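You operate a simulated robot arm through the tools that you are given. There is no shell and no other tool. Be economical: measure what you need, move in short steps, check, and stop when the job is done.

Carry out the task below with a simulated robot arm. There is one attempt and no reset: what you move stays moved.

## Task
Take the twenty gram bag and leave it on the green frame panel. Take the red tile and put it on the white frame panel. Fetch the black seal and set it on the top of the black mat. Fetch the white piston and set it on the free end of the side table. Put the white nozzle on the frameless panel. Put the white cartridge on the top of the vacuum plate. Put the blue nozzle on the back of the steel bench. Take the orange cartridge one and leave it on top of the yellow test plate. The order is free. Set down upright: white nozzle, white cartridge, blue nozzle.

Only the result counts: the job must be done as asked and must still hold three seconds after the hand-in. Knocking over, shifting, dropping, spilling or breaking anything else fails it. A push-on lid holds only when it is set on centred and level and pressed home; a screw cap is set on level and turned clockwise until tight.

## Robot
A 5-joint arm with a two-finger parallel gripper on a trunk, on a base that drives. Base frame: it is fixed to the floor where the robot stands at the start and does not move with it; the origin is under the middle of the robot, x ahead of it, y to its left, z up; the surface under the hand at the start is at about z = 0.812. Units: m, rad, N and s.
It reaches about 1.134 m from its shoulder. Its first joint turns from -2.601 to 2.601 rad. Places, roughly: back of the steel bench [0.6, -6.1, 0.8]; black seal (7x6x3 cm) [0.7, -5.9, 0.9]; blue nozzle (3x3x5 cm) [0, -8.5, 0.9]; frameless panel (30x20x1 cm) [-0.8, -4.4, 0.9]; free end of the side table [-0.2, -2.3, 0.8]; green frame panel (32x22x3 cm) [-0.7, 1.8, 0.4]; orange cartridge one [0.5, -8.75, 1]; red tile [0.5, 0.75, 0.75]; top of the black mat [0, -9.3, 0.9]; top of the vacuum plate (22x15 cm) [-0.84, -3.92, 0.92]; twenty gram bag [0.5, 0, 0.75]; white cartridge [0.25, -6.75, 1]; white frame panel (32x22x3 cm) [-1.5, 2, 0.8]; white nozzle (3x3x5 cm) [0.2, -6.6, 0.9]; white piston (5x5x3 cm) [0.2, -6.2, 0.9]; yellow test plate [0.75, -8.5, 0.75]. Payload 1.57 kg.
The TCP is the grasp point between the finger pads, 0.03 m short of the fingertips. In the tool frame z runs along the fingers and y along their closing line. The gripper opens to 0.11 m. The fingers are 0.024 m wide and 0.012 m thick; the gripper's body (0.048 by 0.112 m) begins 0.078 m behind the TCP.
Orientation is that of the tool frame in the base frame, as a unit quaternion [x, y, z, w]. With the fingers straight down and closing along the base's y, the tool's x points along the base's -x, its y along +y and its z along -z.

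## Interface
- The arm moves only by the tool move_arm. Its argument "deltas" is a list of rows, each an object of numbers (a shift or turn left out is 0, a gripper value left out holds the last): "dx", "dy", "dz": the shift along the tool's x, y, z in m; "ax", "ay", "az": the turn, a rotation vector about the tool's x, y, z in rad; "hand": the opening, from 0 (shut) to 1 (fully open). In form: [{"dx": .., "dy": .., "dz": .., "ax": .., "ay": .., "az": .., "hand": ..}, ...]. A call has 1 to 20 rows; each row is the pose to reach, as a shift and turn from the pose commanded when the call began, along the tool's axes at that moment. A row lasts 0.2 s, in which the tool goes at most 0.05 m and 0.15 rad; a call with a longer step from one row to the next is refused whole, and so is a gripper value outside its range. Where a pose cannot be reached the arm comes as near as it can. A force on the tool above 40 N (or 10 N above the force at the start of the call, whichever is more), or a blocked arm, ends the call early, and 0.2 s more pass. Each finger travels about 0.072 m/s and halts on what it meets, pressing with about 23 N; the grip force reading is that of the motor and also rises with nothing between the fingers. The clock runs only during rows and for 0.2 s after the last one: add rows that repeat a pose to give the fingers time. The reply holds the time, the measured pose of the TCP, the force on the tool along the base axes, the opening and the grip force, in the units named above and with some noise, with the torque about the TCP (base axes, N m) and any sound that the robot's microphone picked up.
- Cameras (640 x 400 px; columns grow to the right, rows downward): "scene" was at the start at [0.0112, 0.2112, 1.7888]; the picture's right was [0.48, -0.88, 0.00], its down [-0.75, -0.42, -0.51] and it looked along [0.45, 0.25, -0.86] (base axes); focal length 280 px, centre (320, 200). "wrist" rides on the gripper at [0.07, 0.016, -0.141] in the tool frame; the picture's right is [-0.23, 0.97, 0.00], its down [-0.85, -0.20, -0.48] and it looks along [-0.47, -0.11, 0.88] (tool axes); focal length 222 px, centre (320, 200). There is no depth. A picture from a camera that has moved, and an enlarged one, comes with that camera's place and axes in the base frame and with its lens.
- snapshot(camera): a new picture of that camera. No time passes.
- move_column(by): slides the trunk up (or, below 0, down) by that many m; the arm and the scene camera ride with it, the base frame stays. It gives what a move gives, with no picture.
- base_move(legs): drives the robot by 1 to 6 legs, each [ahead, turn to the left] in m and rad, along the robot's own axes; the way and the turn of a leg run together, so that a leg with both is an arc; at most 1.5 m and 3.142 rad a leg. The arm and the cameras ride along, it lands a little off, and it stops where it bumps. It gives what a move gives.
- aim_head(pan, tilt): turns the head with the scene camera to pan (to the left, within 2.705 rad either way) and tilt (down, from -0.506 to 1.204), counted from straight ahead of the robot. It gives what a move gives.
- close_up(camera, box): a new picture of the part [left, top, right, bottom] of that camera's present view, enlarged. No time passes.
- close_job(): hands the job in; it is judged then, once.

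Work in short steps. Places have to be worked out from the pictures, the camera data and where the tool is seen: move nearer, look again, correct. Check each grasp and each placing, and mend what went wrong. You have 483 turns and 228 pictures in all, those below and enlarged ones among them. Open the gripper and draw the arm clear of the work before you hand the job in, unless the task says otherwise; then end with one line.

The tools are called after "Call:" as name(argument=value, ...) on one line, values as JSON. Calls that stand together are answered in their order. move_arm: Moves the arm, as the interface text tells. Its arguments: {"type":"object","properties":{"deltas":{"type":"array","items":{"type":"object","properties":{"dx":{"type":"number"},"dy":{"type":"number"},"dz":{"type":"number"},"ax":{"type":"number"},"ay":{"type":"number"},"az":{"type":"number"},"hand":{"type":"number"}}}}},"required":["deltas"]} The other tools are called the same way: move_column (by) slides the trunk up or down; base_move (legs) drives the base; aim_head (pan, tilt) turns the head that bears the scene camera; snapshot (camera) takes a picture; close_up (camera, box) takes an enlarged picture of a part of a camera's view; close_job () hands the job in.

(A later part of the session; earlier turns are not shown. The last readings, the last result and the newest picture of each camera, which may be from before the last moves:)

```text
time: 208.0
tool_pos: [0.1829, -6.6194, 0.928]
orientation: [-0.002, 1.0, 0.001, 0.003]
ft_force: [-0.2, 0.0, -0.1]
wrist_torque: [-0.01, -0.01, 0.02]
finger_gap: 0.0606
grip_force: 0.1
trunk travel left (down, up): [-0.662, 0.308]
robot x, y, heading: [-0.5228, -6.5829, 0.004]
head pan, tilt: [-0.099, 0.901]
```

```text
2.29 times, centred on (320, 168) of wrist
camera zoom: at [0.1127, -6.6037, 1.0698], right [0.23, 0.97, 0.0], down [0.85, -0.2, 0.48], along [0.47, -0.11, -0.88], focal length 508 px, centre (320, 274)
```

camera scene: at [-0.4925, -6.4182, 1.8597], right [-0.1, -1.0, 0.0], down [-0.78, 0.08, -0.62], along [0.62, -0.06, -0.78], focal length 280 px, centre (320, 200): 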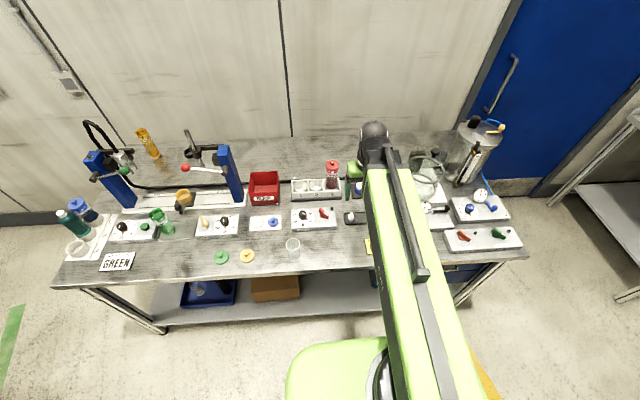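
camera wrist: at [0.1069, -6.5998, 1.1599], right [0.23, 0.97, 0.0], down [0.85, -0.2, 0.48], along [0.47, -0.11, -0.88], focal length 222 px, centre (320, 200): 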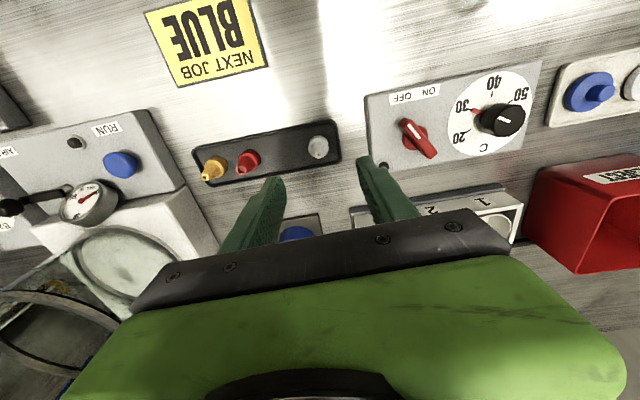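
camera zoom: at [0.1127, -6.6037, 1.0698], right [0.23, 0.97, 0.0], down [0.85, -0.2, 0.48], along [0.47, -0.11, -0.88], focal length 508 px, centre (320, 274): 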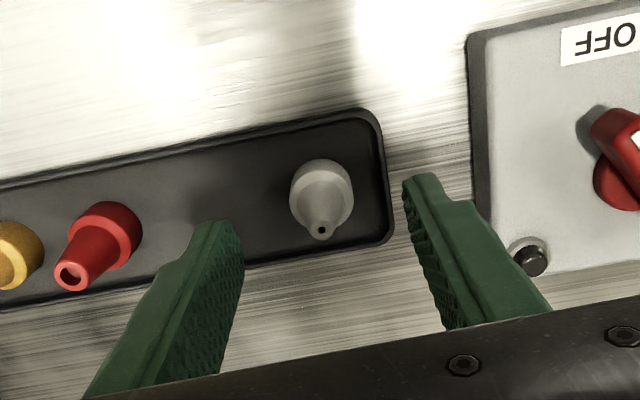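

Well aligned. I lower 2 cm and then in small steps.

Call:
move_column(by=-0.022)

Call:
move_column(by=-0.006)

Call:
move_column(by=-0.006)

Call:
close_up(camera="wrist", box=[180, 80, 460, 255])

```text
time: 208.6
tool_pos: [0.184, -6.6183, 0.9068]
orientation: [0.0, 1.0, 0.0, 0.002]
ft_force: [0.2, 0.0, 0.2]
wrist_torque: [-0.02, 0.01, 0.0]
finger_gap: 0.0607
grip_force: 0.2
trunk travel left (down, up): [-0.64, 0.33]
robot x, y, heading: [-0.5211, -6.5821, 0.004]
head pan, tilt: [-0.099, 0.901]
```

```text
time: 209.2
tool_pos: [0.1823, -6.6187, 0.9007]
orientation: [0.0, 1.0, 0.001, 0.002]
ft_force: [-0.6, 0.3, 0.1]
wrist_torque: [0.03, 0.0, 0.03]
finger_gap: 0.0607
grip_force: 0.0
trunk travel left (down, up): [-0.634, 0.336]
robot x, y, heading: [-0.5219, -6.5841, 0.003]
head pan, tilt: [-0.099, 0.901]
```

```text
time: 209.7
tool_pos: [0.183, -6.6178, 0.8947]
orientation: [-0.002, 1.0, 0.0, 0.002]
ft_force: [-0.4, 0.2, 0.5]
wrist_torque: [-0.04, 0.0, 0.01]
finger_gap: 0.0604
grip_force: 0.0
trunk travel left (down, up): [-0.628, 0.342]
robot x, y, heading: [-0.5192, -6.5798, 0.005]
head pan, tilt: [-0.099, 0.901]
```

```text
2.29 times, centred on (320, 168) of wrist
camera zoom: at [0.1127, -6.6037, 1.0358], right [0.23, 0.97, 0.0], down [0.85, -0.2, 0.48], along [0.47, -0.11, -0.88], focal length 508 px, centre (320, 274)
```

zoom: 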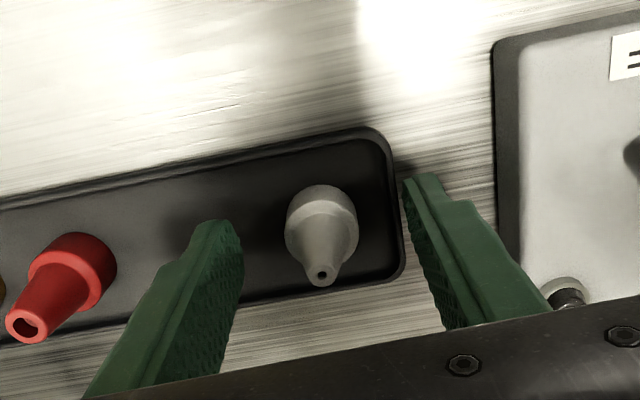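

The flange seems at z≈0.86, still below my fingertips. I continue down in small steps.

Call:
move_column(by=-0.006)

Call:
move_column(by=-0.006)

Call:
move_column(by=-0.006)

Call:
close_up(camera="wrist", box=[180, 80, 460, 255])

```text
time: 210.3
tool_pos: [0.1827, -6.6184, 0.8892]
orientation: [-0.001, 1.0, 0.0, 0.002]
ft_force: [0.0, -0.3, 0.4]
wrist_torque: [0.0, 0.02, 0.01]
finger_gap: 0.0607
grip_force: 0.1
trunk travel left (down, up): [-0.622, 0.348]
robot x, y, heading: [-0.52, -6.5827, 0.006]
head pan, tilt: [-0.099, 0.901]
```

```text
time: 210.8
tool_pos: [0.1825, -6.6182, 0.8838]
orientation: [-0.001, 1.0, -0.001, 0.004]
ft_force: [9.1, -0.4, 25.1]
wrist_torque: [-0.83, -0.03, 0.21]
finger_gap: 0.0607
grip_force: 0.1
trunk travel left (down, up): [-0.616, 0.354]
robot x, y, heading: [-0.5231, -6.5837, 0.006]
head pan, tilt: [-0.099, 0.901]
```

```text
time: 211.1
tool_pos: [0.1831, -6.6184, 0.8834]
orientation: [-0.001, 1.0, -0.001, 0.005]
ft_force: [-1.3, 1.8, 20.7]
wrist_torque: [-0.72, 0.25, 0.04]
finger_gap: 0.06
grip_force: 0.0
trunk travel left (down, up): [-0.616, 0.354]
robot x, y, heading: [-0.5223, -6.5869, 0.002]
head pan, tilt: [-0.099, 0.901]
stopped: the force on the tool passed its limit at 53 N (the readings are from after the stop); the commanded pose is now the measured one
```

```text
2.29 times, centred on (320, 168) of wrist
camera zoom: at [0.112, -6.6036, 1.0246], right [0.22, 0.97, 0.0], down [0.85, -0.2, 0.49], along [0.47, -0.11, -0.87], focal length 508 px, centre (320, 274)
```

zoom: 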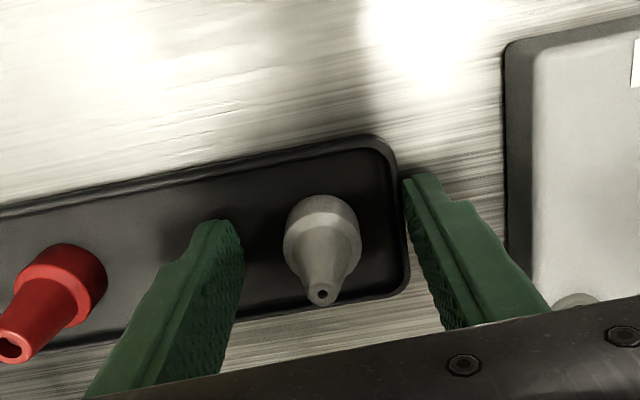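

Tips touched the strip floor. I raise 7 mm to clear the rim and close.

Call:
move_column(by=0.007)

Call:
move_arm(deltas=[{"hand": 0.35}, {"hand": 0.15}, {"hand": 0.0}, {"hand": 0.0}, {"hand": 0.0}])

Call:
close_up(camera="wrist", box=[180, 80, 460, 255])

```text
time: 211.7
tool_pos: [0.1838, -6.6198, 0.8885]
orientation: [-0.001, 1.0, 0.0, 0.004]
ft_force: [0.3, -0.1, 0.7]
wrist_torque: [0.02, 0.01, -0.05]
finger_gap: 0.0606
grip_force: 0.1
trunk travel left (down, up): [-0.623, 0.347]
robot x, y, heading: [-0.5176, -6.5806, 0.006]
head pan, tilt: [-0.099, 0.901]
```

```text
time: 212.6
tool_pos: [0.1853, -6.6055, 0.889]
orientation: [-0.004, 1.0, 0.008, 0.003]
ft_force: [-1.4, 47.0, -12.9]
wrist_torque: [1.17, -0.06, -0.51]
finger_gap: 0.0312
grip_force: 23.3
trunk travel left (down, up): [-0.623, 0.347]
robot x, y, heading: [-0.5208, -6.5819, -0.0]
head pan, tilt: [-0.099, 0.901]
stopped in row 4: the force on the tool passed its limit at 43 N (the readings are from after the stop); the commanded pose is now the measured one
```

```text
2.29 times, centred on (320, 168) of wrist
camera zoom: at [0.1138, -6.5933, 1.0304], right [0.22, 0.98, 0.02], down [0.85, -0.2, 0.48], along [0.47, -0.09, -0.88], focal length 508 px, centre (320, 274)
```

zoom: 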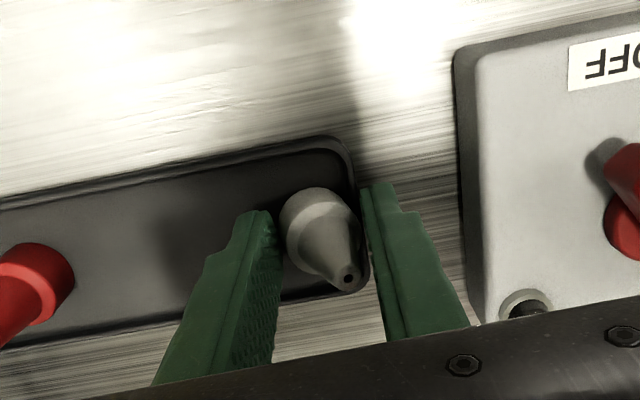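

The right finger met the rim and the hand was dragged sideways. I reopen, and look before retrying higher.

Call:
move_arm(deltas=[{"hand": 0.2}, {"hand": 0.4}, {"hand": 0.6}, {"hand": 0.6}])

Call:
move_column(by=0.06)

Call:
close_up(camera="wrist", box=[180, 80, 460, 255])

```text
time: 213.6
tool_pos: [0.1844, -6.6152, 0.8896]
orientation: [-0.002, 1.0, 0.004, 0.004]
ft_force: [0.4, -0.3, -0.5]
wrist_torque: [0.03, 0.04, 0.01]
finger_gap: 0.0658
grip_force: 0.1
trunk travel left (down, up): [-0.623, 0.347]
robot x, y, heading: [-0.52, -6.5815, 0.003]
head pan, tilt: [-0.099, 0.901]
```

```text
time: 214.6
tool_pos: [0.1848, -6.6146, 0.9506]
orientation: [-0.003, 1.0, 0.004, 0.004]
ft_force: [-0.1, 0.2, -0.7]
wrist_torque: [0.0, -0.04, 0.03]
finger_gap: 0.066
grip_force: 0.0
trunk travel left (down, up): [-0.683, 0.287]
robot x, y, heading: [-0.5198, -6.5829, 0.005]
head pan, tilt: [-0.099, 0.901]
```

```text
2.29 times, centred on (320, 168) of wrist
camera zoom: at [0.1133, -6.6007, 1.0907], right [0.22, 0.97, 0.01], down [0.85, -0.2, 0.48], along [0.47, -0.1, -0.88], focal length 508 px, centre (320, 274)
```

zoom: 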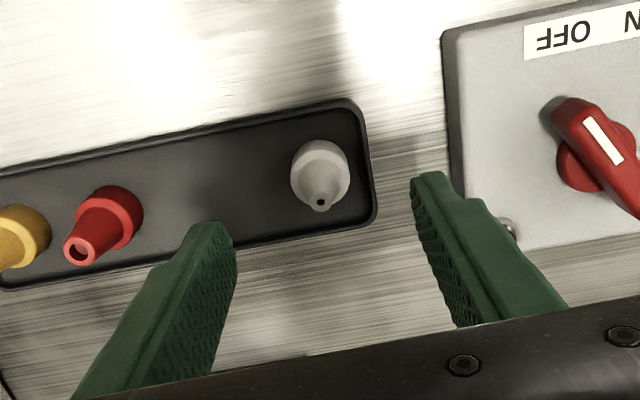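

The nozzle is still upright. I'll grasp slightly higher so the tips clear the rim (tips ≈0.867).

Call:
move_column(by=-0.053)

Call:
move_arm(deltas=[{"hand": 0.5}, {"hand": 0.4}, {"hand": 0.32}, {"hand": 0.3}])

Call:
close_up(camera="wrist", box=[180, 80, 460, 255])

```text
time: 215.5
tool_pos: [0.1839, -6.6155, 0.8965]
orientation: [-0.003, 1.0, 0.005, 0.004]
ft_force: [0.7, 0.1, 0.0]
wrist_torque: [0.01, 0.01, -0.01]
finger_gap: 0.0662
grip_force: 0.0
trunk travel left (down, up): [-0.63, 0.34]
robot x, y, heading: [-0.5155, -6.5803, 0.004]
head pan, tilt: [-0.099, 0.901]
```

```text
time: 216.5
tool_pos: [0.1842, -6.615, 0.8959]
orientation: [-0.002, 1.0, 0.004, 0.005]
ft_force: [-0.8, 0.4, 0.0]
wrist_torque: [0.01, -0.02, -0.03]
finger_gap: 0.033
grip_force: 0.1
trunk travel left (down, up): [-0.63, 0.34]
robot x, y, heading: [-0.5173, -6.5814, -0.001]
head pan, tilt: [-0.099, 0.901]
```

```text
2.29 times, centred on (320, 168) of wrist
camera zoom: at [0.1133, -6.6008, 1.0377], right [0.22, 0.97, 0.01], down [0.85, -0.2, 0.48], along [0.47, -0.1, -0.88], focal length 508 px, centre (320, 274)
```

zoom: 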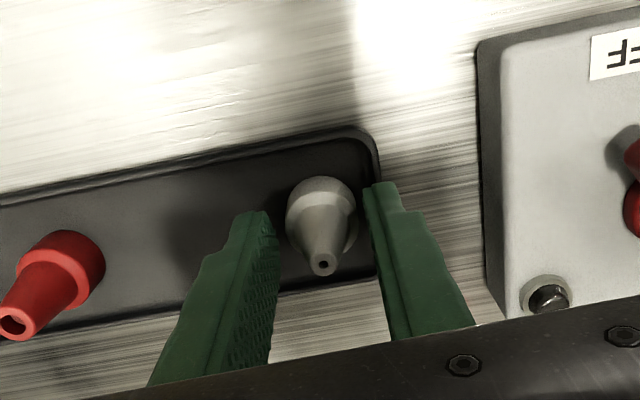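

Fingers are clear of the rim, gap 33 mm. I close the rest and lift.

Call:
move_arm(deltas=[{"hand": 0.15}, {"hand": 0.0}, {"hand": 0.0}, {"hand": 0.0}])

Call:
move_column(by=0.1)

Call:
close_up(camera="wrist", box=[180, 80, 460, 255])

```text
time: 217.5
tool_pos: [0.1844, -6.6143, 0.8962]
orientation: [-0.002, 1.0, 0.004, 0.004]
ft_force: [0.6, 0.1, 0.5]
wrist_torque: [0.01, -0.03, 0.0]
finger_gap: 0.0242
grip_force: 23.0
trunk travel left (down, up): [-0.63, 0.34]
robot x, y, heading: [-0.5193, -6.5852, 0.001]
head pan, tilt: [-0.099, 0.901]
```

```text
time: 218.9
tool_pos: [0.1839, -6.6145, 0.9961]
orientation: [-0.002, 1.0, 0.004, 0.004]
ft_force: [0.5, 0.3, 0.5]
wrist_torque: [-0.02, -0.02, 0.02]
finger_gap: 0.024
grip_force: 22.8
trunk travel left (down, up): [-0.73, 0.24]
robot x, y, heading: [-0.5205, -6.5848, 0.005]
head pan, tilt: [-0.099, 0.901]
```

```text
2.29 times, centred on (320, 168) of wrist
camera zoom: at [0.1133, -6.6007, 1.1377], right [0.22, 0.98, 0.01], down [0.85, -0.2, 0.48], along [0.47, -0.1, -0.88], focal length 508 px, centre (320, 274)
```

zoom: 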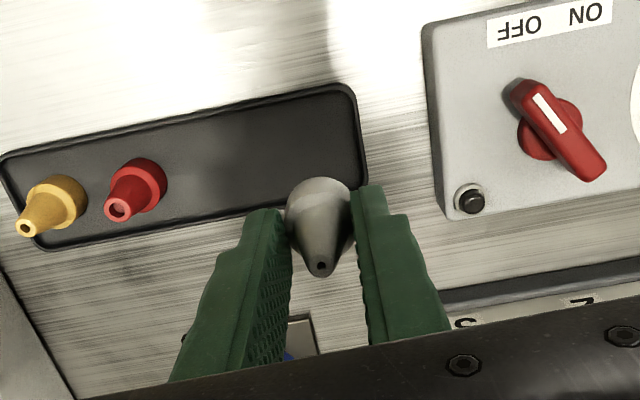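

The nozzle is held upright. I raise, back away and drive to the assembly bench at y≈−4.4.

Call:
move_column(by=0.2)

Call:
base_move(legs=[[-1.1, 0], [0, 1.571], [1.1, 0], [1.08, 0], [0, -1.571]])

Call:
aim_head(pan=0.1, tilt=0.85)

Call:
snapshot(camera="scene")

Call:
snapshot(camera="wrist")

```text
time: 221.0
tool_pos: [0.1845, -6.6145, 1.1965]
orientation: [-0.002, 1.0, 0.004, 0.004]
ft_force: [0.5, -0.7, -0.9]
wrist_torque: [-0.01, 0.04, 0.02]
finger_gap: 0.024
grip_force: 22.8
trunk travel left (down, up): [-0.93, 0.04]
robot x, y, heading: [-0.5184, -6.5805, 0.007]
head pan, tilt: [-0.099, 0.901]
```

```text
time: 244.6
tool_pos: [-0.9326, -4.4353, 1.1959]
orientation: [-0.009, 1.0, 0.003, 0.004]
ft_force: [0.1, 0.3, -0.5]
wrist_torque: [-0.05, -0.01, 0.03]
finger_gap: 0.0235
grip_force: 22.8
trunk travel left (down, up): [-0.93, 0.04]
robot x, y, heading: [-1.6383, -4.4441, 0.016]
head pan, tilt: [-0.099, 0.901]
```

```text
time: 245.4
tool_pos: [-0.9331, -4.4377, 1.1967]
orientation: [-0.009, 1.0, 0.005, 0.005]
ft_force: [-0.4, 0.0, -0.1]
wrist_torque: [0.03, 0.01, 0.02]
finger_gap: 0.0235
grip_force: 22.8
trunk travel left (down, up): [-0.93, 0.04]
robot x, y, heading: [-1.6348, -4.4387, 0.025]
head pan, tilt: [0.099, 0.85]
```

```text
160 pictures are left
camera scene: at [-1.6102, -4.2635, 1.9117], right [0.12, -0.99, 0.0], down [-0.75, -0.09, -0.66], along [0.66, 0.08, -0.75], focal length 280 px, centre (320, 200)
```

scene: 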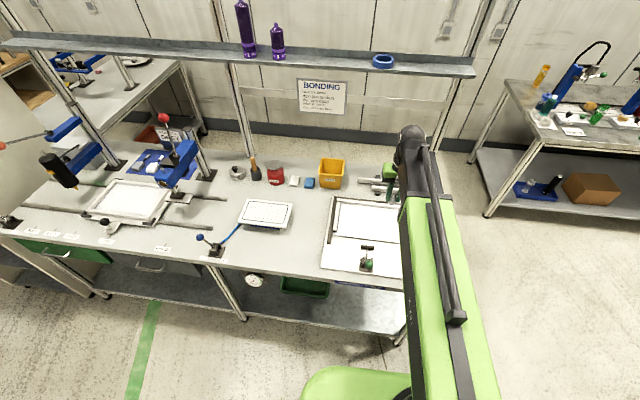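

```text
159 pictures are left
camera wrist: at [-1.0041, -4.4252, 1.3376], right [0.21, 0.98, 0.01], down [0.85, -0.19, 0.48], along [0.47, -0.09, -0.88], focal length 222 px, centre (320, 200)
```

wrist: 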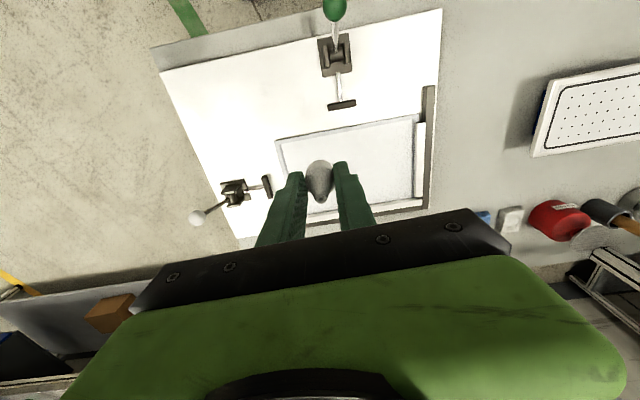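

Call:
close_up(camera="wrist", box=[150, 0, 480, 206])

Call:
close_up(camera="scene", box=[220, 150, 420, 275])

```text
1.94 times, centred on (315, 103) of wrist
camera zoom: at [-1.0041, -4.4252, 1.3376], right [0.21, 0.98, 0.01], down [0.85, -0.19, 0.48], along [0.47, -0.09, -0.88], focal length 431 px, centre (330, 388)
```

zoom: 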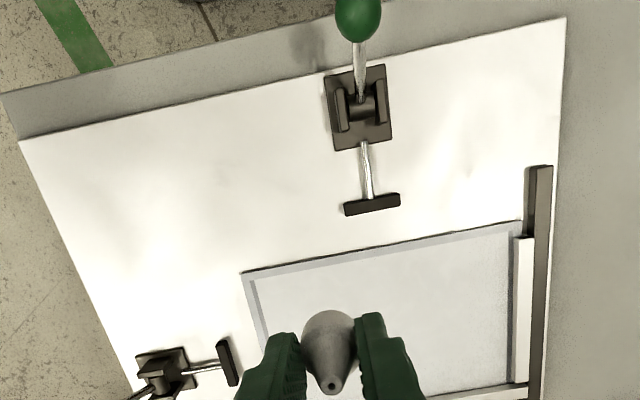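

```text
3.20 times, centred on (320, 212) of scene
camera zoom: at [-1.6102, -4.2635, 1.9117], right [0.12, -0.99, 0.0], down [-0.75, -0.09, -0.66], along [0.66, 0.08, -0.75], focal length 897 px, centre (320, 160)
```

zoom: 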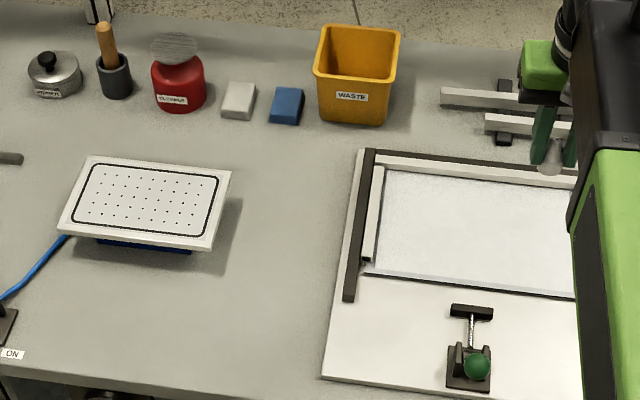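

Frameless panel (grey sheet in the jig) centre ≈(−0.81,−4.39). I move above it and lower.

Call:
move_arm(deltas=[{"dx": -0.04, "dy": 0.015}, {"dx": -0.08, "dy": 0.03}, {"dx": -0.122, "dy": 0.045}, {"dx": -0.122, "dy": 0.045}])

Call:
move_column(by=-0.22)

Call:
snapshot(camera="wrist")

```text
time: 246.4
tool_pos: [-0.8113, -4.3903, 1.1965]
orientation: [-0.009, 1.0, 0.004, 0.004]
ft_force: [0.3, 0.1, -0.2]
wrist_torque: [0.02, 0.0, 0.06]
finger_gap: 0.0234
grip_force: 23.0
trunk travel left (down, up): [-0.93, 0.04]
robot x, y, heading: [-1.6348, -4.4415, 0.021]
head pan, tilt: [0.099, 0.85]
```

```text
time: 248.7
tool_pos: [-0.8119, -4.3889, 0.9761]
orientation: [-0.009, 1.0, 0.004, 0.004]
ft_force: [-0.3, -0.4, 0.2]
wrist_torque: [0.01, -0.02, 0.02]
finger_gap: 0.0233
grip_force: 23.3
trunk travel left (down, up): [-0.71, 0.26]
robot x, y, heading: [-1.6328, -4.4398, 0.023]
head pan, tilt: [0.099, 0.85]
```

```text
156 pictures are left
camera wrist: at [-0.8822, -4.3765, 1.1178], right [0.21, 0.98, 0.01], down [0.85, -0.19, 0.48], along [0.47, -0.09, -0.88], focal length 222 px, centre (320, 200)
```

wrist: 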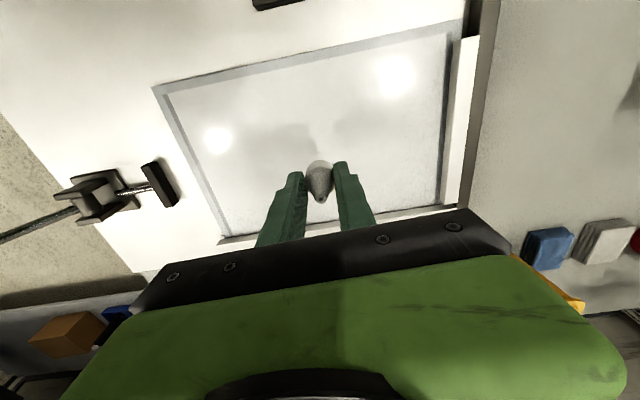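

Nozzle is over the panel centre. I lower, with small steps near contact.

Call:
move_column(by=-0.04)

Call:
move_column(by=-0.008)

Call:
move_column(by=-0.006)

Call:
move_column(by=-0.006)

Call:
close_up(camera="wrist", box=[180, 80, 460, 255])

```text
time: 249.5
tool_pos: [-0.8109, -4.3894, 0.9368]
orientation: [-0.009, 1.0, 0.004, 0.004]
ft_force: [0.3, 0.8, 0.3]
wrist_torque: [0.0, 0.03, 0.0]
finger_gap: 0.0234
grip_force: 23.0
trunk travel left (down, up): [-0.67, 0.3]
robot x, y, heading: [-1.6392, -4.4389, 0.02]
head pan, tilt: [0.099, 0.85]
```

```text
time: 250.1
tool_pos: [-0.8115, -4.3896, 0.9284]
orientation: [-0.01, 1.0, 0.005, 0.004]
ft_force: [0.5, -0.4, 0.2]
wrist_torque: [0.03, -0.01, 0.0]
finger_gap: 0.0237
grip_force: 23.1
trunk travel left (down, up): [-0.662, 0.308]
robot x, y, heading: [-1.6354, -4.4439, 0.022]
head pan, tilt: [0.099, 0.85]
```

```text
time: 250.7
tool_pos: [-0.8107, -4.3899, 0.923]
orientation: [-0.009, 1.0, 0.005, 0.004]
ft_force: [0.5, -0.5, 0.1]
wrist_torque: [0.0, 0.02, 0.01]
finger_gap: 0.0234
grip_force: 22.6
trunk travel left (down, up): [-0.656, 0.314]
robot x, y, heading: [-1.6374, -4.4423, 0.022]
head pan, tilt: [0.099, 0.85]
```

```text
time: 251.2
tool_pos: [-0.8119, -4.3899, 0.9163]
orientation: [-0.009, 1.0, 0.006, 0.003]
ft_force: [0.8, 0.4, 0.6]
wrist_torque: [0.03, -0.01, -0.02]
finger_gap: 0.0234
grip_force: 22.9
trunk travel left (down, up): [-0.65, 0.32]
robot x, y, heading: [-1.6343, -4.4427, 0.02]
head pan, tilt: [0.099, 0.85]
```

```text
2.29 times, centred on (320, 168) of wrist
camera zoom: at [-0.8822, -4.3765, 1.0577], right [0.21, 0.98, 0.01], down [0.85, -0.19, 0.48], along [0.47, -0.09, -0.88], focal length 508 px, centre (320, 274)
```

zoom: 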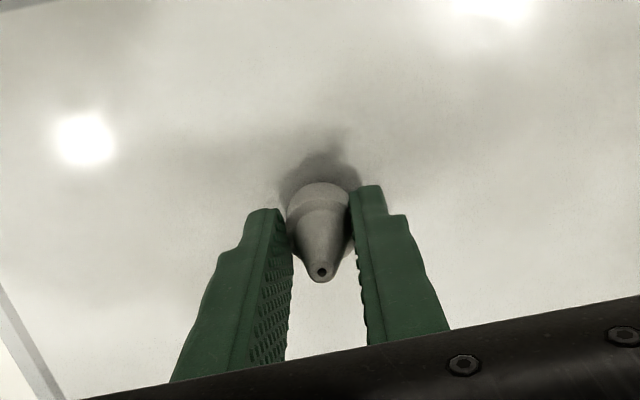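

Still a small gap to the panel; I continue in small steps.

Call:
move_column(by=-0.005)

Call:
move_column(by=-0.005)

Call:
move_column(by=-0.005)

```text
time: 251.7
tool_pos: [-0.812, -4.3903, 0.9141]
orientation: [-0.009, 1.0, 0.004, 0.004]
ft_force: [1.5, 1.0, 8.2]
wrist_torque: [0.0, -0.06, -0.01]
finger_gap: 0.0234
grip_force: 22.6
trunk travel left (down, up): [-0.645, 0.325]
robot x, y, heading: [-1.6375, -4.4391, 0.021]
head pan, tilt: [0.099, 0.85]
```

```text
time: 252.3
tool_pos: [-0.8122, -4.3891, 0.9075]
orientation: [-0.009, 1.0, 0.004, 0.005]
ft_force: [-0.2, 1.1, 14.2]
wrist_torque: [-0.03, -0.03, 0.01]
finger_gap: 0.0236
grip_force: 23.2
trunk travel left (down, up): [-0.64, 0.33]
robot x, y, heading: [-1.6338, -4.4418, 0.024]
head pan, tilt: [0.099, 0.85]
```

```text
time: 252.8
tool_pos: [-0.8132, -4.389, 0.9027]
orientation: [-0.008, 1.0, 0.005, 0.005]
ft_force: [-1.6, -0.1, 12.9]
wrist_torque: [-0.03, -0.04, 0.02]
finger_gap: 0.0237
grip_force: 23.5
trunk travel left (down, up): [-0.635, 0.335]
robot x, y, heading: [-1.6344, -4.4406, 0.02]
head pan, tilt: [0.099, 0.85]
```

Contact made and the nozzle is seated. I open slowly and rise.

Call:
move_arm(deltas=[{"hand": 0.3}, {"hand": 0.45}, {"hand": 0.6}, {"hand": 0.6}])

Call:
move_column(by=0.1)

Call:
close_up(camera="wrist", box=[180, 60, 460, 235])

```text
time: 253.8
tool_pos: [-0.8114, -4.39, 0.9026]
orientation: [-0.009, 1.0, 0.004, 0.004]
ft_force: [-0.5, -0.6, -0.1]
wrist_torque: [-0.04, -0.01, -0.01]
finger_gap: 0.0658
grip_force: 0.0
trunk travel left (down, up): [-0.635, 0.335]
robot x, y, heading: [-1.6362, -4.4375, 0.016]
head pan, tilt: [0.099, 0.85]
```

```text
time: 255.2
tool_pos: [-0.8121, -4.3892, 1.0015]
orientation: [-0.008, 1.0, 0.004, 0.004]
ft_force: [-0.3, 0.0, -0.4]
wrist_torque: [-0.03, -0.01, -0.03]
finger_gap: 0.0659
grip_force: 0.1
trunk travel left (down, up): [-0.735, 0.235]
robot x, y, heading: [-1.6384, -4.4422, 0.021]
head pan, tilt: [0.099, 0.85]
```

```text
2.29 times, centred on (320, 148) of wrist
camera zoom: at [-0.8821, -4.3765, 1.1426], right [0.21, 0.98, 0.01], down [0.85, -0.19, 0.48], along [0.47, -0.09, -0.88], focal length 508 px, centre (320, 320)
```

zoom: 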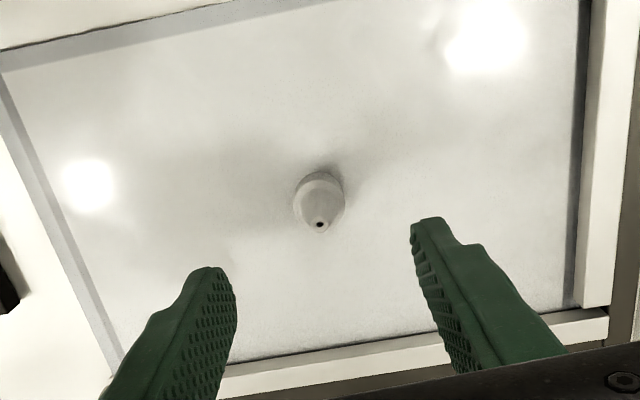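

Nozzle stands upright on the frameless panel. I raise and drive back to the glue bench for the white cartridge.

Call:
move_column(by=0.2)

Call:
move_arm(deltas=[{"dx": 0.05}, {"dx": 0.1}, {"dx": 0.15}, {"dx": 0.2}])

Call:
base_move(legs=[[0, -1.59], [1.1, 0], [1.1, 0], [0, 1.571], [1.05, 0]])

Call:
aim_head(pan=-0.3, tilt=0.8)

Call:
snapshot(camera="wrist")

Call:
snapshot(camera="scene")

```text
time: 257.3
tool_pos: [-0.8104, -4.3895, 1.2011]
orientation: [-0.009, 1.0, 0.004, 0.005]
ft_force: [0.4, -0.3, 0.4]
wrist_torque: [0.02, -0.03, 0.03]
finger_gap: 0.0662
grip_force: 0.0
trunk travel left (down, up): [-0.935, 0.035]
robot x, y, heading: [-1.6378, -4.4405, 0.02]
head pan, tilt: [0.099, 0.85]
```

```text
time: 258.3
tool_pos: [-1.0116, -4.3941, 1.2022]
orientation: [-0.008, 1.0, 0.004, 0.004]
ft_force: [0.5, -0.4, -0.4]
wrist_torque: [0.0, -0.01, -0.01]
finger_gap: 0.0657
grip_force: 0.0
trunk travel left (down, up): [-0.935, 0.035]
robot x, y, heading: [-1.6353, -4.4391, 0.021]
head pan, tilt: [0.099, 0.85]
```

```text
time: 281.9
tool_pos: [0.0083, -6.6304, 1.2011]
orientation: [0.009, 1.0, 0.005, 0.004]
ft_force: [0.1, 0.1, 0.3]
wrist_torque: [-0.02, 0.04, -0.01]
finger_gap: 0.066
grip_force: 0.1
trunk travel left (down, up): [-0.935, 0.035]
robot x, y, heading: [-0.6165, -6.657, -0.008]
head pan, tilt: [0.099, 0.85]
```

```text
time: 282.8
tool_pos: [0.007, -6.6304, 1.2022]
orientation: [0.009, 1.0, 0.004, 0.005]
ft_force: [-0.1, -0.3, 0.1]
wrist_torque: [-0.02, 0.0, -0.04]
finger_gap: 0.0663
grip_force: 0.0
trunk travel left (down, up): [-0.935, 0.035]
robot x, y, heading: [-0.6224, -6.6581, -0.013]
head pan, tilt: [-0.3, 0.799]
```

```text
153 pictures are left
camera wrist: at [-0.0629, -6.6141, 1.3427], right [0.25, 0.97, 0.01], down [0.85, -0.22, 0.48], along [0.47, -0.11, -0.88], focal length 222 px, centre (320, 200)
```

wrist: 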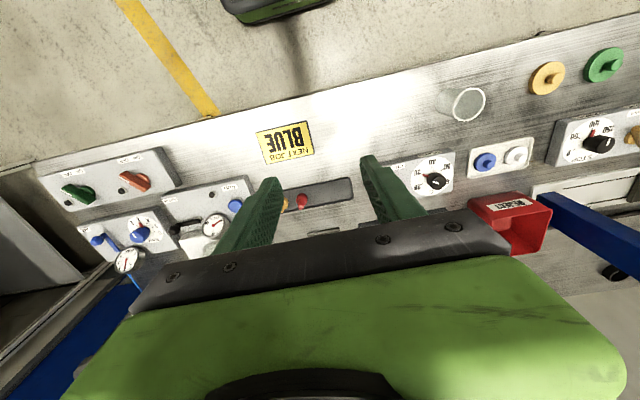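

```text
152 pictures are left
camera scene: at [-0.5884, -6.5091, 1.9206], right [-0.31, -0.95, 0.0], down [-0.68, 0.22, -0.7], along [0.66, -0.22, -0.72], focal length 280 px, centre (320, 200)
```

scene: 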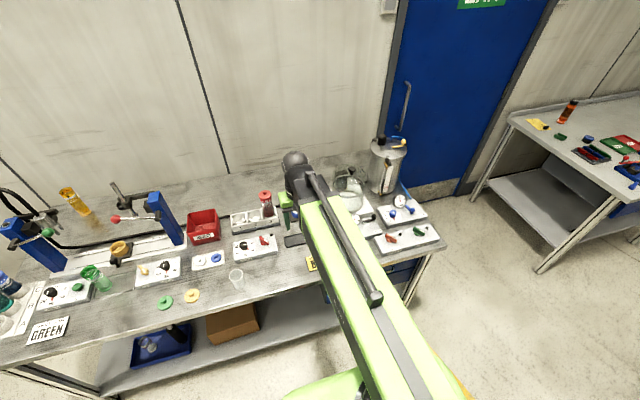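

The arm blocks the cartridge from the head camera; I swing the hand right and zoom in.

Call:
move_arm(deltas=[{"dy": -0.05}, {"dy": -0.1, "dx": 0.01}, {"dy": -0.15, "dx": 0.02}, {"dy": -0.2, "dx": 0.04}, {"dy": -0.25, "dx": 0.06}, {"dy": -0.29, "dx": 0.08}])

Call:
close_up(camera="scene", box=[180, 130, 400, 280])

Call:
snapshot(camera="wrist")

```text
refused: row 2 steps farther than a row can; nothing moved
```

```text
2.67 times, centred on (290, 205) of scene
camera zoom: at [-0.5884, -6.5091, 1.9206], right [-0.31, -0.95, 0.0], down [-0.68, 0.22, -0.7], along [0.66, -0.22, -0.72], focal length 748 px, centre (400, 187)
```

zoom: 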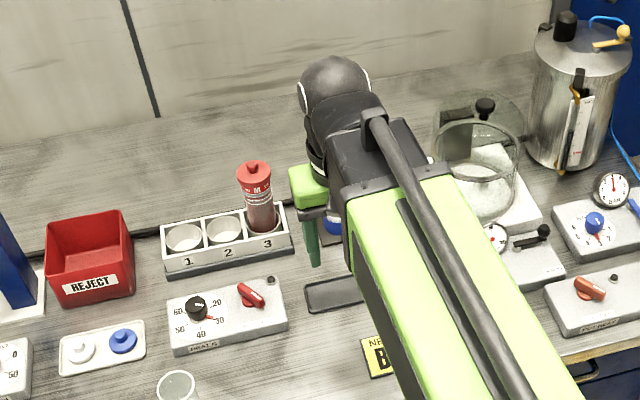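

```text
150 pictures are left
camera wrist: at [-0.0629, -6.6141, 1.3427], right [0.25, 0.97, 0.01], down [0.85, -0.22, 0.48], along [0.47, -0.11, -0.88], focal length 222 px, centre (320, 200)
```

wrist: 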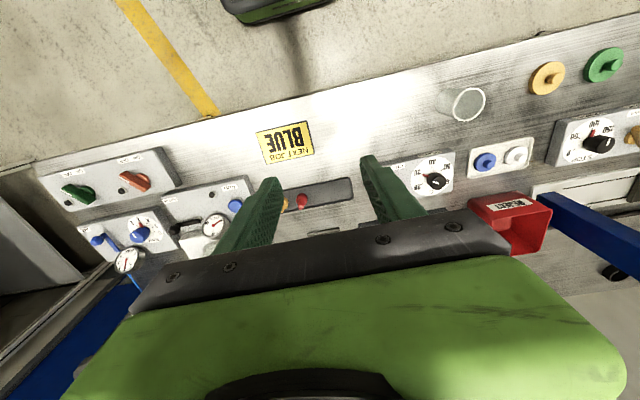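

Redo the swing with smaller steps.

Call:
move_arm(deltas=[{"dy": -0.045}, {"dy": -0.09, "dx": 0.01}, {"dy": -0.135, "dx": 0.02}, {"dy": -0.175, "dx": 0.04}, {"dy": -0.215, "dx": 0.06}, {"dy": -0.255, "dx": 0.08}])

Call:
close_up(camera="scene", box=[220, 140, 380, 250])

```text
time: 284.2
tool_pos: [-0.0773, -6.8833, 1.2017]
orientation: [0.01, 1.0, 0.004, 0.004]
ft_force: [-0.8, -0.3, 0.1]
wrist_torque: [0.01, -0.05, 0.02]
finger_gap: 0.0661
grip_force: 0.0
trunk travel left (down, up): [-0.935, 0.035]
robot x, y, heading: [-0.6213, -6.6567, -0.014]
head pan, tilt: [-0.3, 0.799]
```

```text
3.64 times, centred on (300, 195) of scene
camera zoom: at [-0.5892, -6.51, 1.9207], right [-0.31, -0.95, 0.0], down [-0.68, 0.22, -0.7], along [0.66, -0.22, -0.72], focal length 1019 px, centre (393, 218)
```

zoom: 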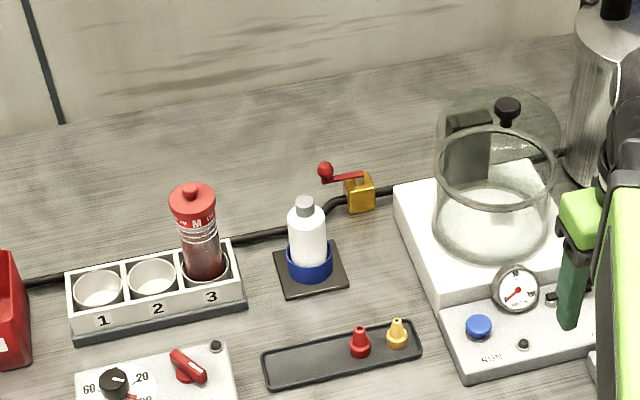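

White cartridge stands in a blue socket at ≈(0.333,−6.698), top z≈0.98, Ø≈5 cm. I drive 0.15 m closer and bring the hand above it.

Call:
base_move(legs=[[0.15, 0]])

Call:
move_arm(deltas=[{"dx": -0.03, "dy": 0.03, "hand": 0.85}, {"dx": -0.06, "dy": 0.06}, {"dx": -0.09, "dy": 0.09}, {"dx": -0.12, "dy": 0.12}, {"dx": -0.15, "dy": 0.15}, {"dx": -0.185, "dy": 0.18}, {"dx": -0.22, "dy": 0.183}, {"dx": -0.23, "dy": 0.183}, {"dx": -0.23, "dy": 0.183}])

Call:
snapshot(camera="wrist")

```text
time: 285.6
tool_pos: [0.0756, -6.886, 1.2015]
orientation: [0.01, 1.0, 0.004, 0.004]
ft_force: [0.8, 0.5, 0.0]
wrist_torque: [-0.01, 0.04, -0.02]
finger_gap: 0.0662
grip_force: 0.1
trunk travel left (down, up): [-0.935, 0.035]
robot x, y, heading: [-0.4708, -6.6562, -0.011]
head pan, tilt: [-0.3, 0.799]
```

```text
time: 287.6
tool_pos: [0.3084, -6.7068, 1.2013]
orientation: [0.009, 1.0, 0.004, 0.004]
ft_force: [0.3, 0.1, 0.1]
wrist_torque: [0.03, -0.02, -0.02]
finger_gap: 0.0933
grip_force: 0.0
out of reach, approached as far as the arm can: row 7, 8, 9
trunk travel left (down, up): [-0.935, 0.035]
robot x, y, heading: [-0.47, -6.6585, -0.014]
head pan, tilt: [-0.3, 0.799]
```

```text
148 pictures are left
camera wrist: at [0.2381, -6.6906, 1.3427], right [0.25, 0.97, 0.01], down [0.85, -0.22, 0.48], along [0.47, -0.11, -0.88], focal length 222 px, centre (320, 200)
```

wrist: 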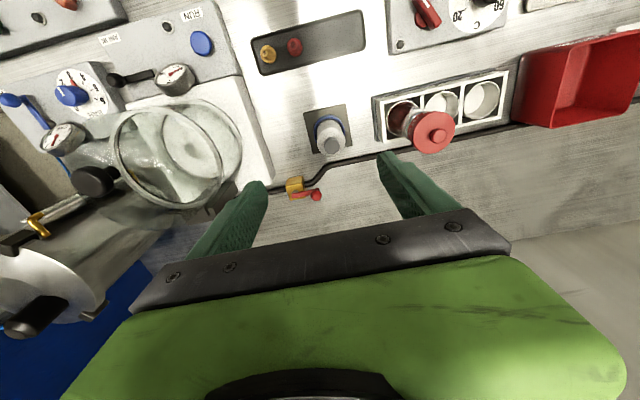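

Cartridge axis at ≈(0.333,−6.690). I align and lower in steps.

Call:
move_arm(deltas=[{"dx": -0.025, "dy": 0.017}, {"dx": -0.025, "dy": 0.017}])

Call:
move_column(by=-0.16)

Call:
close_up(camera="wrist", box=[180, 60, 460, 235])

```text
time: 288.2
tool_pos: [0.3327, -6.6907, 1.2021]
orientation: [0.01, 1.0, 0.005, 0.004]
ft_force: [-0.6, 0.2, -0.4]
wrist_torque: [0.0, -0.04, 0.04]
finger_gap: 0.0936
grip_force: 0.1
trunk travel left (down, up): [-0.935, 0.035]
robot x, y, heading: [-0.4711, -6.6586, -0.015]
head pan, tilt: [-0.3, 0.799]
```

```text
time: 290.0
tool_pos: [0.3328, -6.6898, 1.0412]
orientation: [0.01, 1.0, 0.004, 0.005]
ft_force: [-0.1, -0.3, 0.1]
wrist_torque: [-0.02, -0.01, 0.0]
finger_gap: 0.0936
grip_force: 0.1
trunk travel left (down, up): [-0.775, 0.195]
robot x, y, heading: [-0.4661, -6.658, -0.015]
head pan, tilt: [-0.3, 0.799]
```

```text
2.29 times, centred on (320, 148) of wrist
camera zoom: at [0.2628, -6.6744, 1.1828], right [0.25, 0.97, 0.01], down [0.85, -0.22, 0.48], along [0.47, -0.11, -0.88], focal length 508 px, centre (320, 320)
```

zoom: 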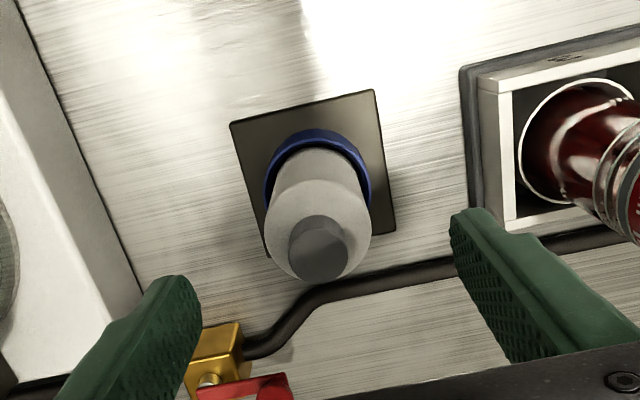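

Aligned. I lower ~10 cm around the body and close.

Call:
move_arm(deltas=[{"dx": -0.002, "dy": -0.002}])

Call:
move_column(by=-0.106)

Call:
move_arm(deltas=[{"hand": 0.6}, {"hand": 0.4}, {"hand": 0.2}, {"hand": 0.2}, {"hand": 0.2}])

Call:
close_up(camera="wrist", box=[180, 60, 460, 235])

```text
time: 290.4
tool_pos: [0.3354, -6.6916, 1.0418]
orientation: [0.01, 1.0, 0.004, 0.004]
ft_force: [0.0, -0.5, -0.5]
wrist_torque: [0.01, 0.0, 0.01]
finger_gap: 0.0935
grip_force: 0.0
trunk travel left (down, up): [-0.775, 0.195]
robot x, y, heading: [-0.4702, -6.6576, -0.015]
head pan, tilt: [-0.3, 0.799]
```

```text
time: 291.8
tool_pos: [0.335, -6.6919, 0.9355]
orientation: [0.009, 1.0, 0.004, 0.004]
ft_force: [0.3, -0.4, -0.6]
wrist_torque: [-0.05, -0.01, 0.0]
finger_gap: 0.0936
grip_force: 0.1
trunk travel left (down, up): [-0.669, 0.301]
robot x, y, heading: [-0.4718, -6.6536, -0.018]
head pan, tilt: [-0.3, 0.799]
```

```text
time: 293.0
tool_pos: [0.3339, -6.6931, 0.9358]
orientation: [0.009, 1.0, 0.004, 0.004]
ft_force: [0.1, -1.5, 1.0]
wrist_torque: [-0.16, -0.06, 0.01]
finger_gap: 0.0496
grip_force: 22.9
trunk travel left (down, up): [-0.669, 0.301]
robot x, y, heading: [-0.4683, -6.6582, -0.014]
head pan, tilt: [-0.3, 0.799]
```

```text
2.29 times, centred on (320, 148) of wrist
camera zoom: at [0.2648, -6.6765, 1.0768], right [0.25, 0.97, 0.01], down [0.85, -0.22, 0.48], along [0.47, -0.11, -0.87], focal length 508 px, centre (320, 320)
```

zoom: 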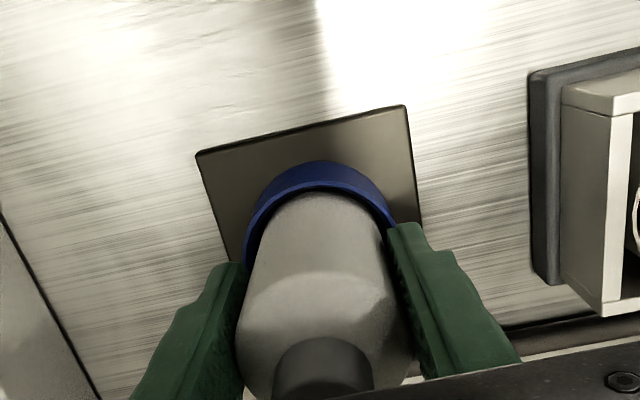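

Gripped (50 mm). Lift straight up slowly and check.

Call:
move_column(by=0.03)

Call:
move_column(by=0.15)

Call:
snapshot(camera="wrist")

Call:
close_up(camera="scene", box=[200, 60, 440, 220])

```text
time: 293.7
tool_pos: [0.3352, -6.6927, 0.9658]
orientation: [0.01, 1.0, 0.004, 0.004]
ft_force: [-0.5, 0.0, -2.4]
wrist_torque: [0.01, 0.01, -0.02]
finger_gap: 0.0496
grip_force: 23.1
trunk travel left (down, up): [-0.699, 0.271]
robot x, y, heading: [-0.472, -6.6588, -0.017]
head pan, tilt: [-0.3, 0.799]
```

```text
time: 295.5
tool_pos: [0.3363, -6.6913, 1.1158]
orientation: [0.01, 1.0, 0.004, 0.005]
ft_force: [-0.5, -0.1, -1.1]
wrist_torque: [0.01, 0.02, 0.01]
finger_gap: 0.0495
grip_force: 23.0
trunk travel left (down, up): [-0.849, 0.121]
robot x, y, heading: [-0.4693, -6.658, -0.014]
head pan, tilt: [-0.3, 0.799]
```

```text
145 pictures are left
camera wrist: at [0.265, -6.6763, 1.2565], right [0.25, 0.97, 0.01], down [0.85, -0.22, 0.48], along [0.47, -0.11, -0.88], focal length 222 px, centre (320, 200)
```

wrist: 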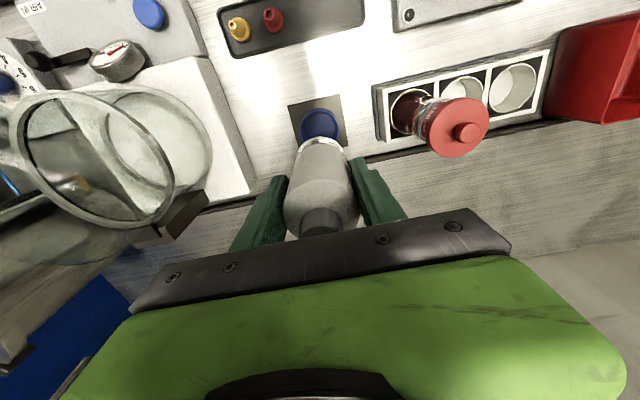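

```text
2.50 times, centred on (320, 140) of scene
camera zoom: at [-0.4372, -6.5114, 1.8345], right [-0.31, -0.95, 0.0], down [-0.68, 0.22, -0.7], along [0.66, -0.22, -0.72], focal length 701 px, centre (320, 350)
```

zoom: 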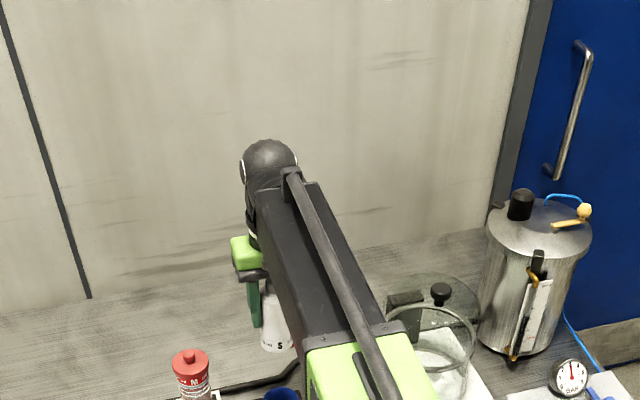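

Cartridge is held upright. I raise, retract, and drive to the vacuum plate.

Call:
move_column(by=0.1)

Call:
move_arm(deltas=[{"dx": 0.045}, {"dx": 0.09}, {"dx": 0.135}, {"dx": 0.18}])

Call:
base_move(legs=[[-1.18, 0], [0, 1.585], [1.37, 0], [1.36, 0], [0, -1.571]])

Call:
aim_head(pan=0.3, tilt=0.85)

Call:
snapshot(camera="wrist")

Call:
snapshot(camera="scene")

```text
time: 296.8
tool_pos: [0.3355, -6.6922, 1.2159]
orientation: [0.009, 1.0, 0.004, 0.005]
ft_force: [-0.1, -0.1, -2.2]
wrist_torque: [-0.03, 0.02, 0.01]
finger_gap: 0.0493
grip_force: 22.9
trunk travel left (down, up): [-0.949, 0.021]
robot x, y, heading: [-0.4674, -6.6593, -0.016]
head pan, tilt: [-0.3, 0.799]
```

```text
time: 297.8
tool_pos: [0.1536, -6.6896, 1.2166]
orientation: [0.009, 1.0, 0.004, 0.004]
ft_force: [0.4, -0.5, -1.4]
wrist_torque: [0.01, -0.01, 0.01]
finger_gap: 0.0499
grip_force: 23.2
trunk travel left (down, up): [-0.949, 0.021]
robot x, y, heading: [-0.4716, -6.6556, -0.016]
head pan, tilt: [-0.3, 0.799]
```

```text
time: 324.4
tool_pos: [-0.9812, -3.9465, 1.2158]
orientation: [0.003, 1.0, 0.003, 0.004]
ft_force: [0.0, 0.3, -1.5]
wrist_torque: [-0.04, 0.01, 0.03]
finger_gap: 0.0494
grip_force: 23.3
trunk travel left (down, up): [-0.949, 0.021]
robot x, y, heading: [-1.6034, -3.9286, -0.004]
head pan, tilt: [-0.3, 0.799]
```

```text
time: 325.4
tool_pos: [-0.9806, -3.9487, 1.2164]
orientation: [0.002, 1.0, 0.005, 0.004]
ft_force: [-0.7, -0.5, -2.5]
wrist_torque: [0.04, -0.02, -0.04]
finger_gap: 0.0495
grip_force: 23.0
trunk travel left (down, up): [-0.949, 0.021]
robot x, y, heading: [-1.6044, -3.9267, -0.002]
head pan, tilt: [0.3, 0.85]
```

```text
143 pictures are left
camera wrist: at [-1.0519, -3.934, 1.3568], right [0.23, 0.97, 0.01], down [0.85, -0.21, 0.48], along [0.47, -0.1, -0.87], focal length 222 px, centre (320, 200)
```

wrist: 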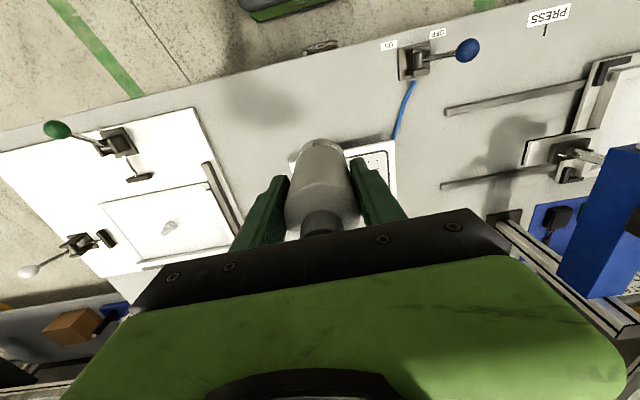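

```text
142 pictures are left
camera scene: at [-1.5783, -3.7323, 1.9306], right [0.29, -0.96, 0.0], down [-0.72, -0.22, -0.66], along [0.63, 0.19, -0.75], focal length 280 px, centre (320, 200)
```

scene: 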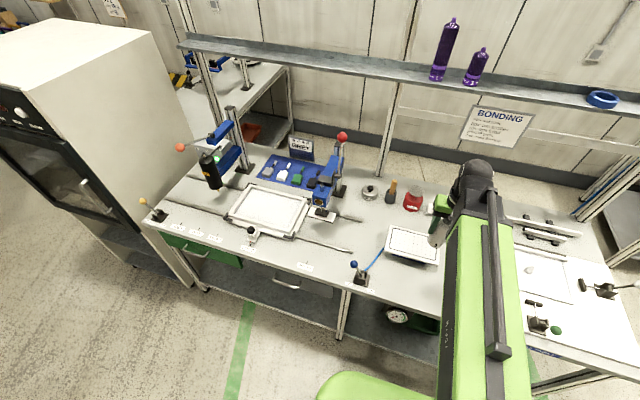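

I check the nozzle from here and the vacuum plate in detail.

Call:
close_up(camera="scene", box=[370, 210, 590, 340])

```text
2.91 times, centred on (480, 275) of scene
camera zoom: at [-1.5783, -3.7323, 1.9306], right [0.29, -0.96, 0.0], down [-0.72, -0.22, -0.66], along [0.63, 0.19, -0.75], focal length 816 px, centre (-146, -18)
```

zoom: 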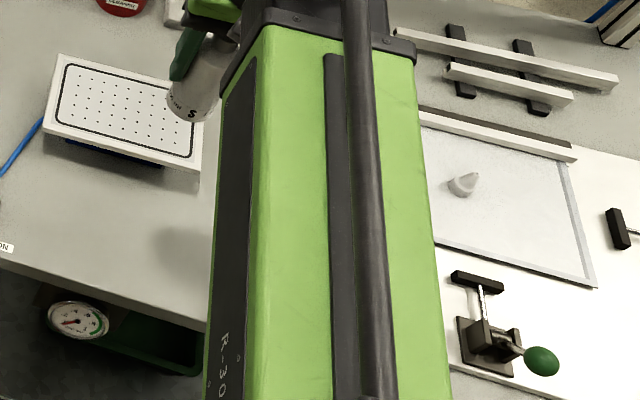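

Vacuum plate centre ≈(−0.847,−3.926). I move over it and lower to just above.

Call:
move_arm(deltas=[{"dx": -0.045, "dy": 0.008}, {"dx": -0.09, "dy": 0.016}, {"dx": -0.134, "dy": 0.024}, {"dx": -0.134, "dy": 0.024}])

Call:
move_column(by=-0.18)

Call:
snapshot(camera="wrist")

Call:
close_up(camera="scene", box=[340, 140, 540, 265])

```text
time: 326.4
tool_pos: [-0.8482, -3.9257, 1.2155]
orientation: [0.003, 1.0, 0.004, 0.004]
ft_force: [-0.4, -0.6, -2.0]
wrist_torque: [0.03, -0.04, 0.01]
finger_gap: 0.0495
grip_force: 22.9
trunk travel left (down, up): [-0.949, 0.021]
robot x, y, heading: [-1.6043, -3.9269, -0.004]
head pan, tilt: [0.3, 0.85]
```

```text
time: 328.4
tool_pos: [-0.8481, -3.9248, 1.0351]
orientation: [0.002, 1.0, 0.004, 0.004]
ft_force: [-0.9, -0.4, -1.7]
wrist_torque: [0.05, 0.0, 0.0]
finger_gap: 0.0495
grip_force: 22.8
trunk travel left (down, up): [-0.769, 0.201]
robot x, y, heading: [-1.6056, -3.9262, -0.003]
head pan, tilt: [0.3, 0.85]
```

```text
140 pictures are left
camera wrist: at [-0.9182, -3.9101, 1.1767], right [0.23, 0.97, 0.01], down [0.85, -0.21, 0.48], along [0.47, -0.1, -0.88], focal length 222 px, centre (320, 200)
```

wrist: 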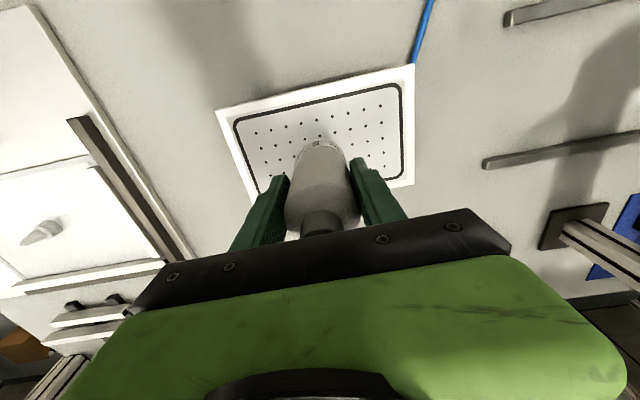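

```text
3.20 times, centred on (440, 202) of scene
camera zoom: at [-1.5779, -3.732, 1.7506], right [0.29, -0.96, 0.0], down [-0.72, -0.22, -0.66], along [0.63, 0.19, -0.75], focal length 897 px, centre (-64, 192)
```

zoom: 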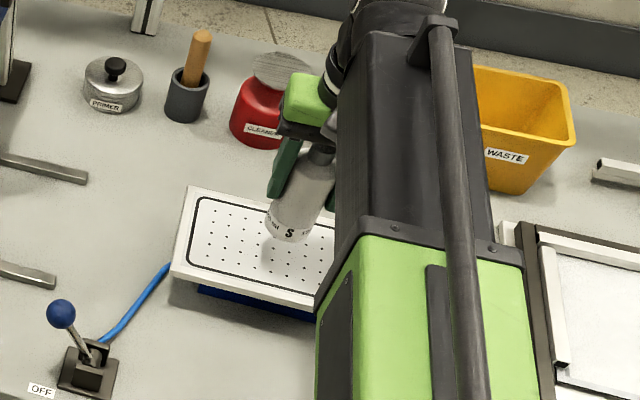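

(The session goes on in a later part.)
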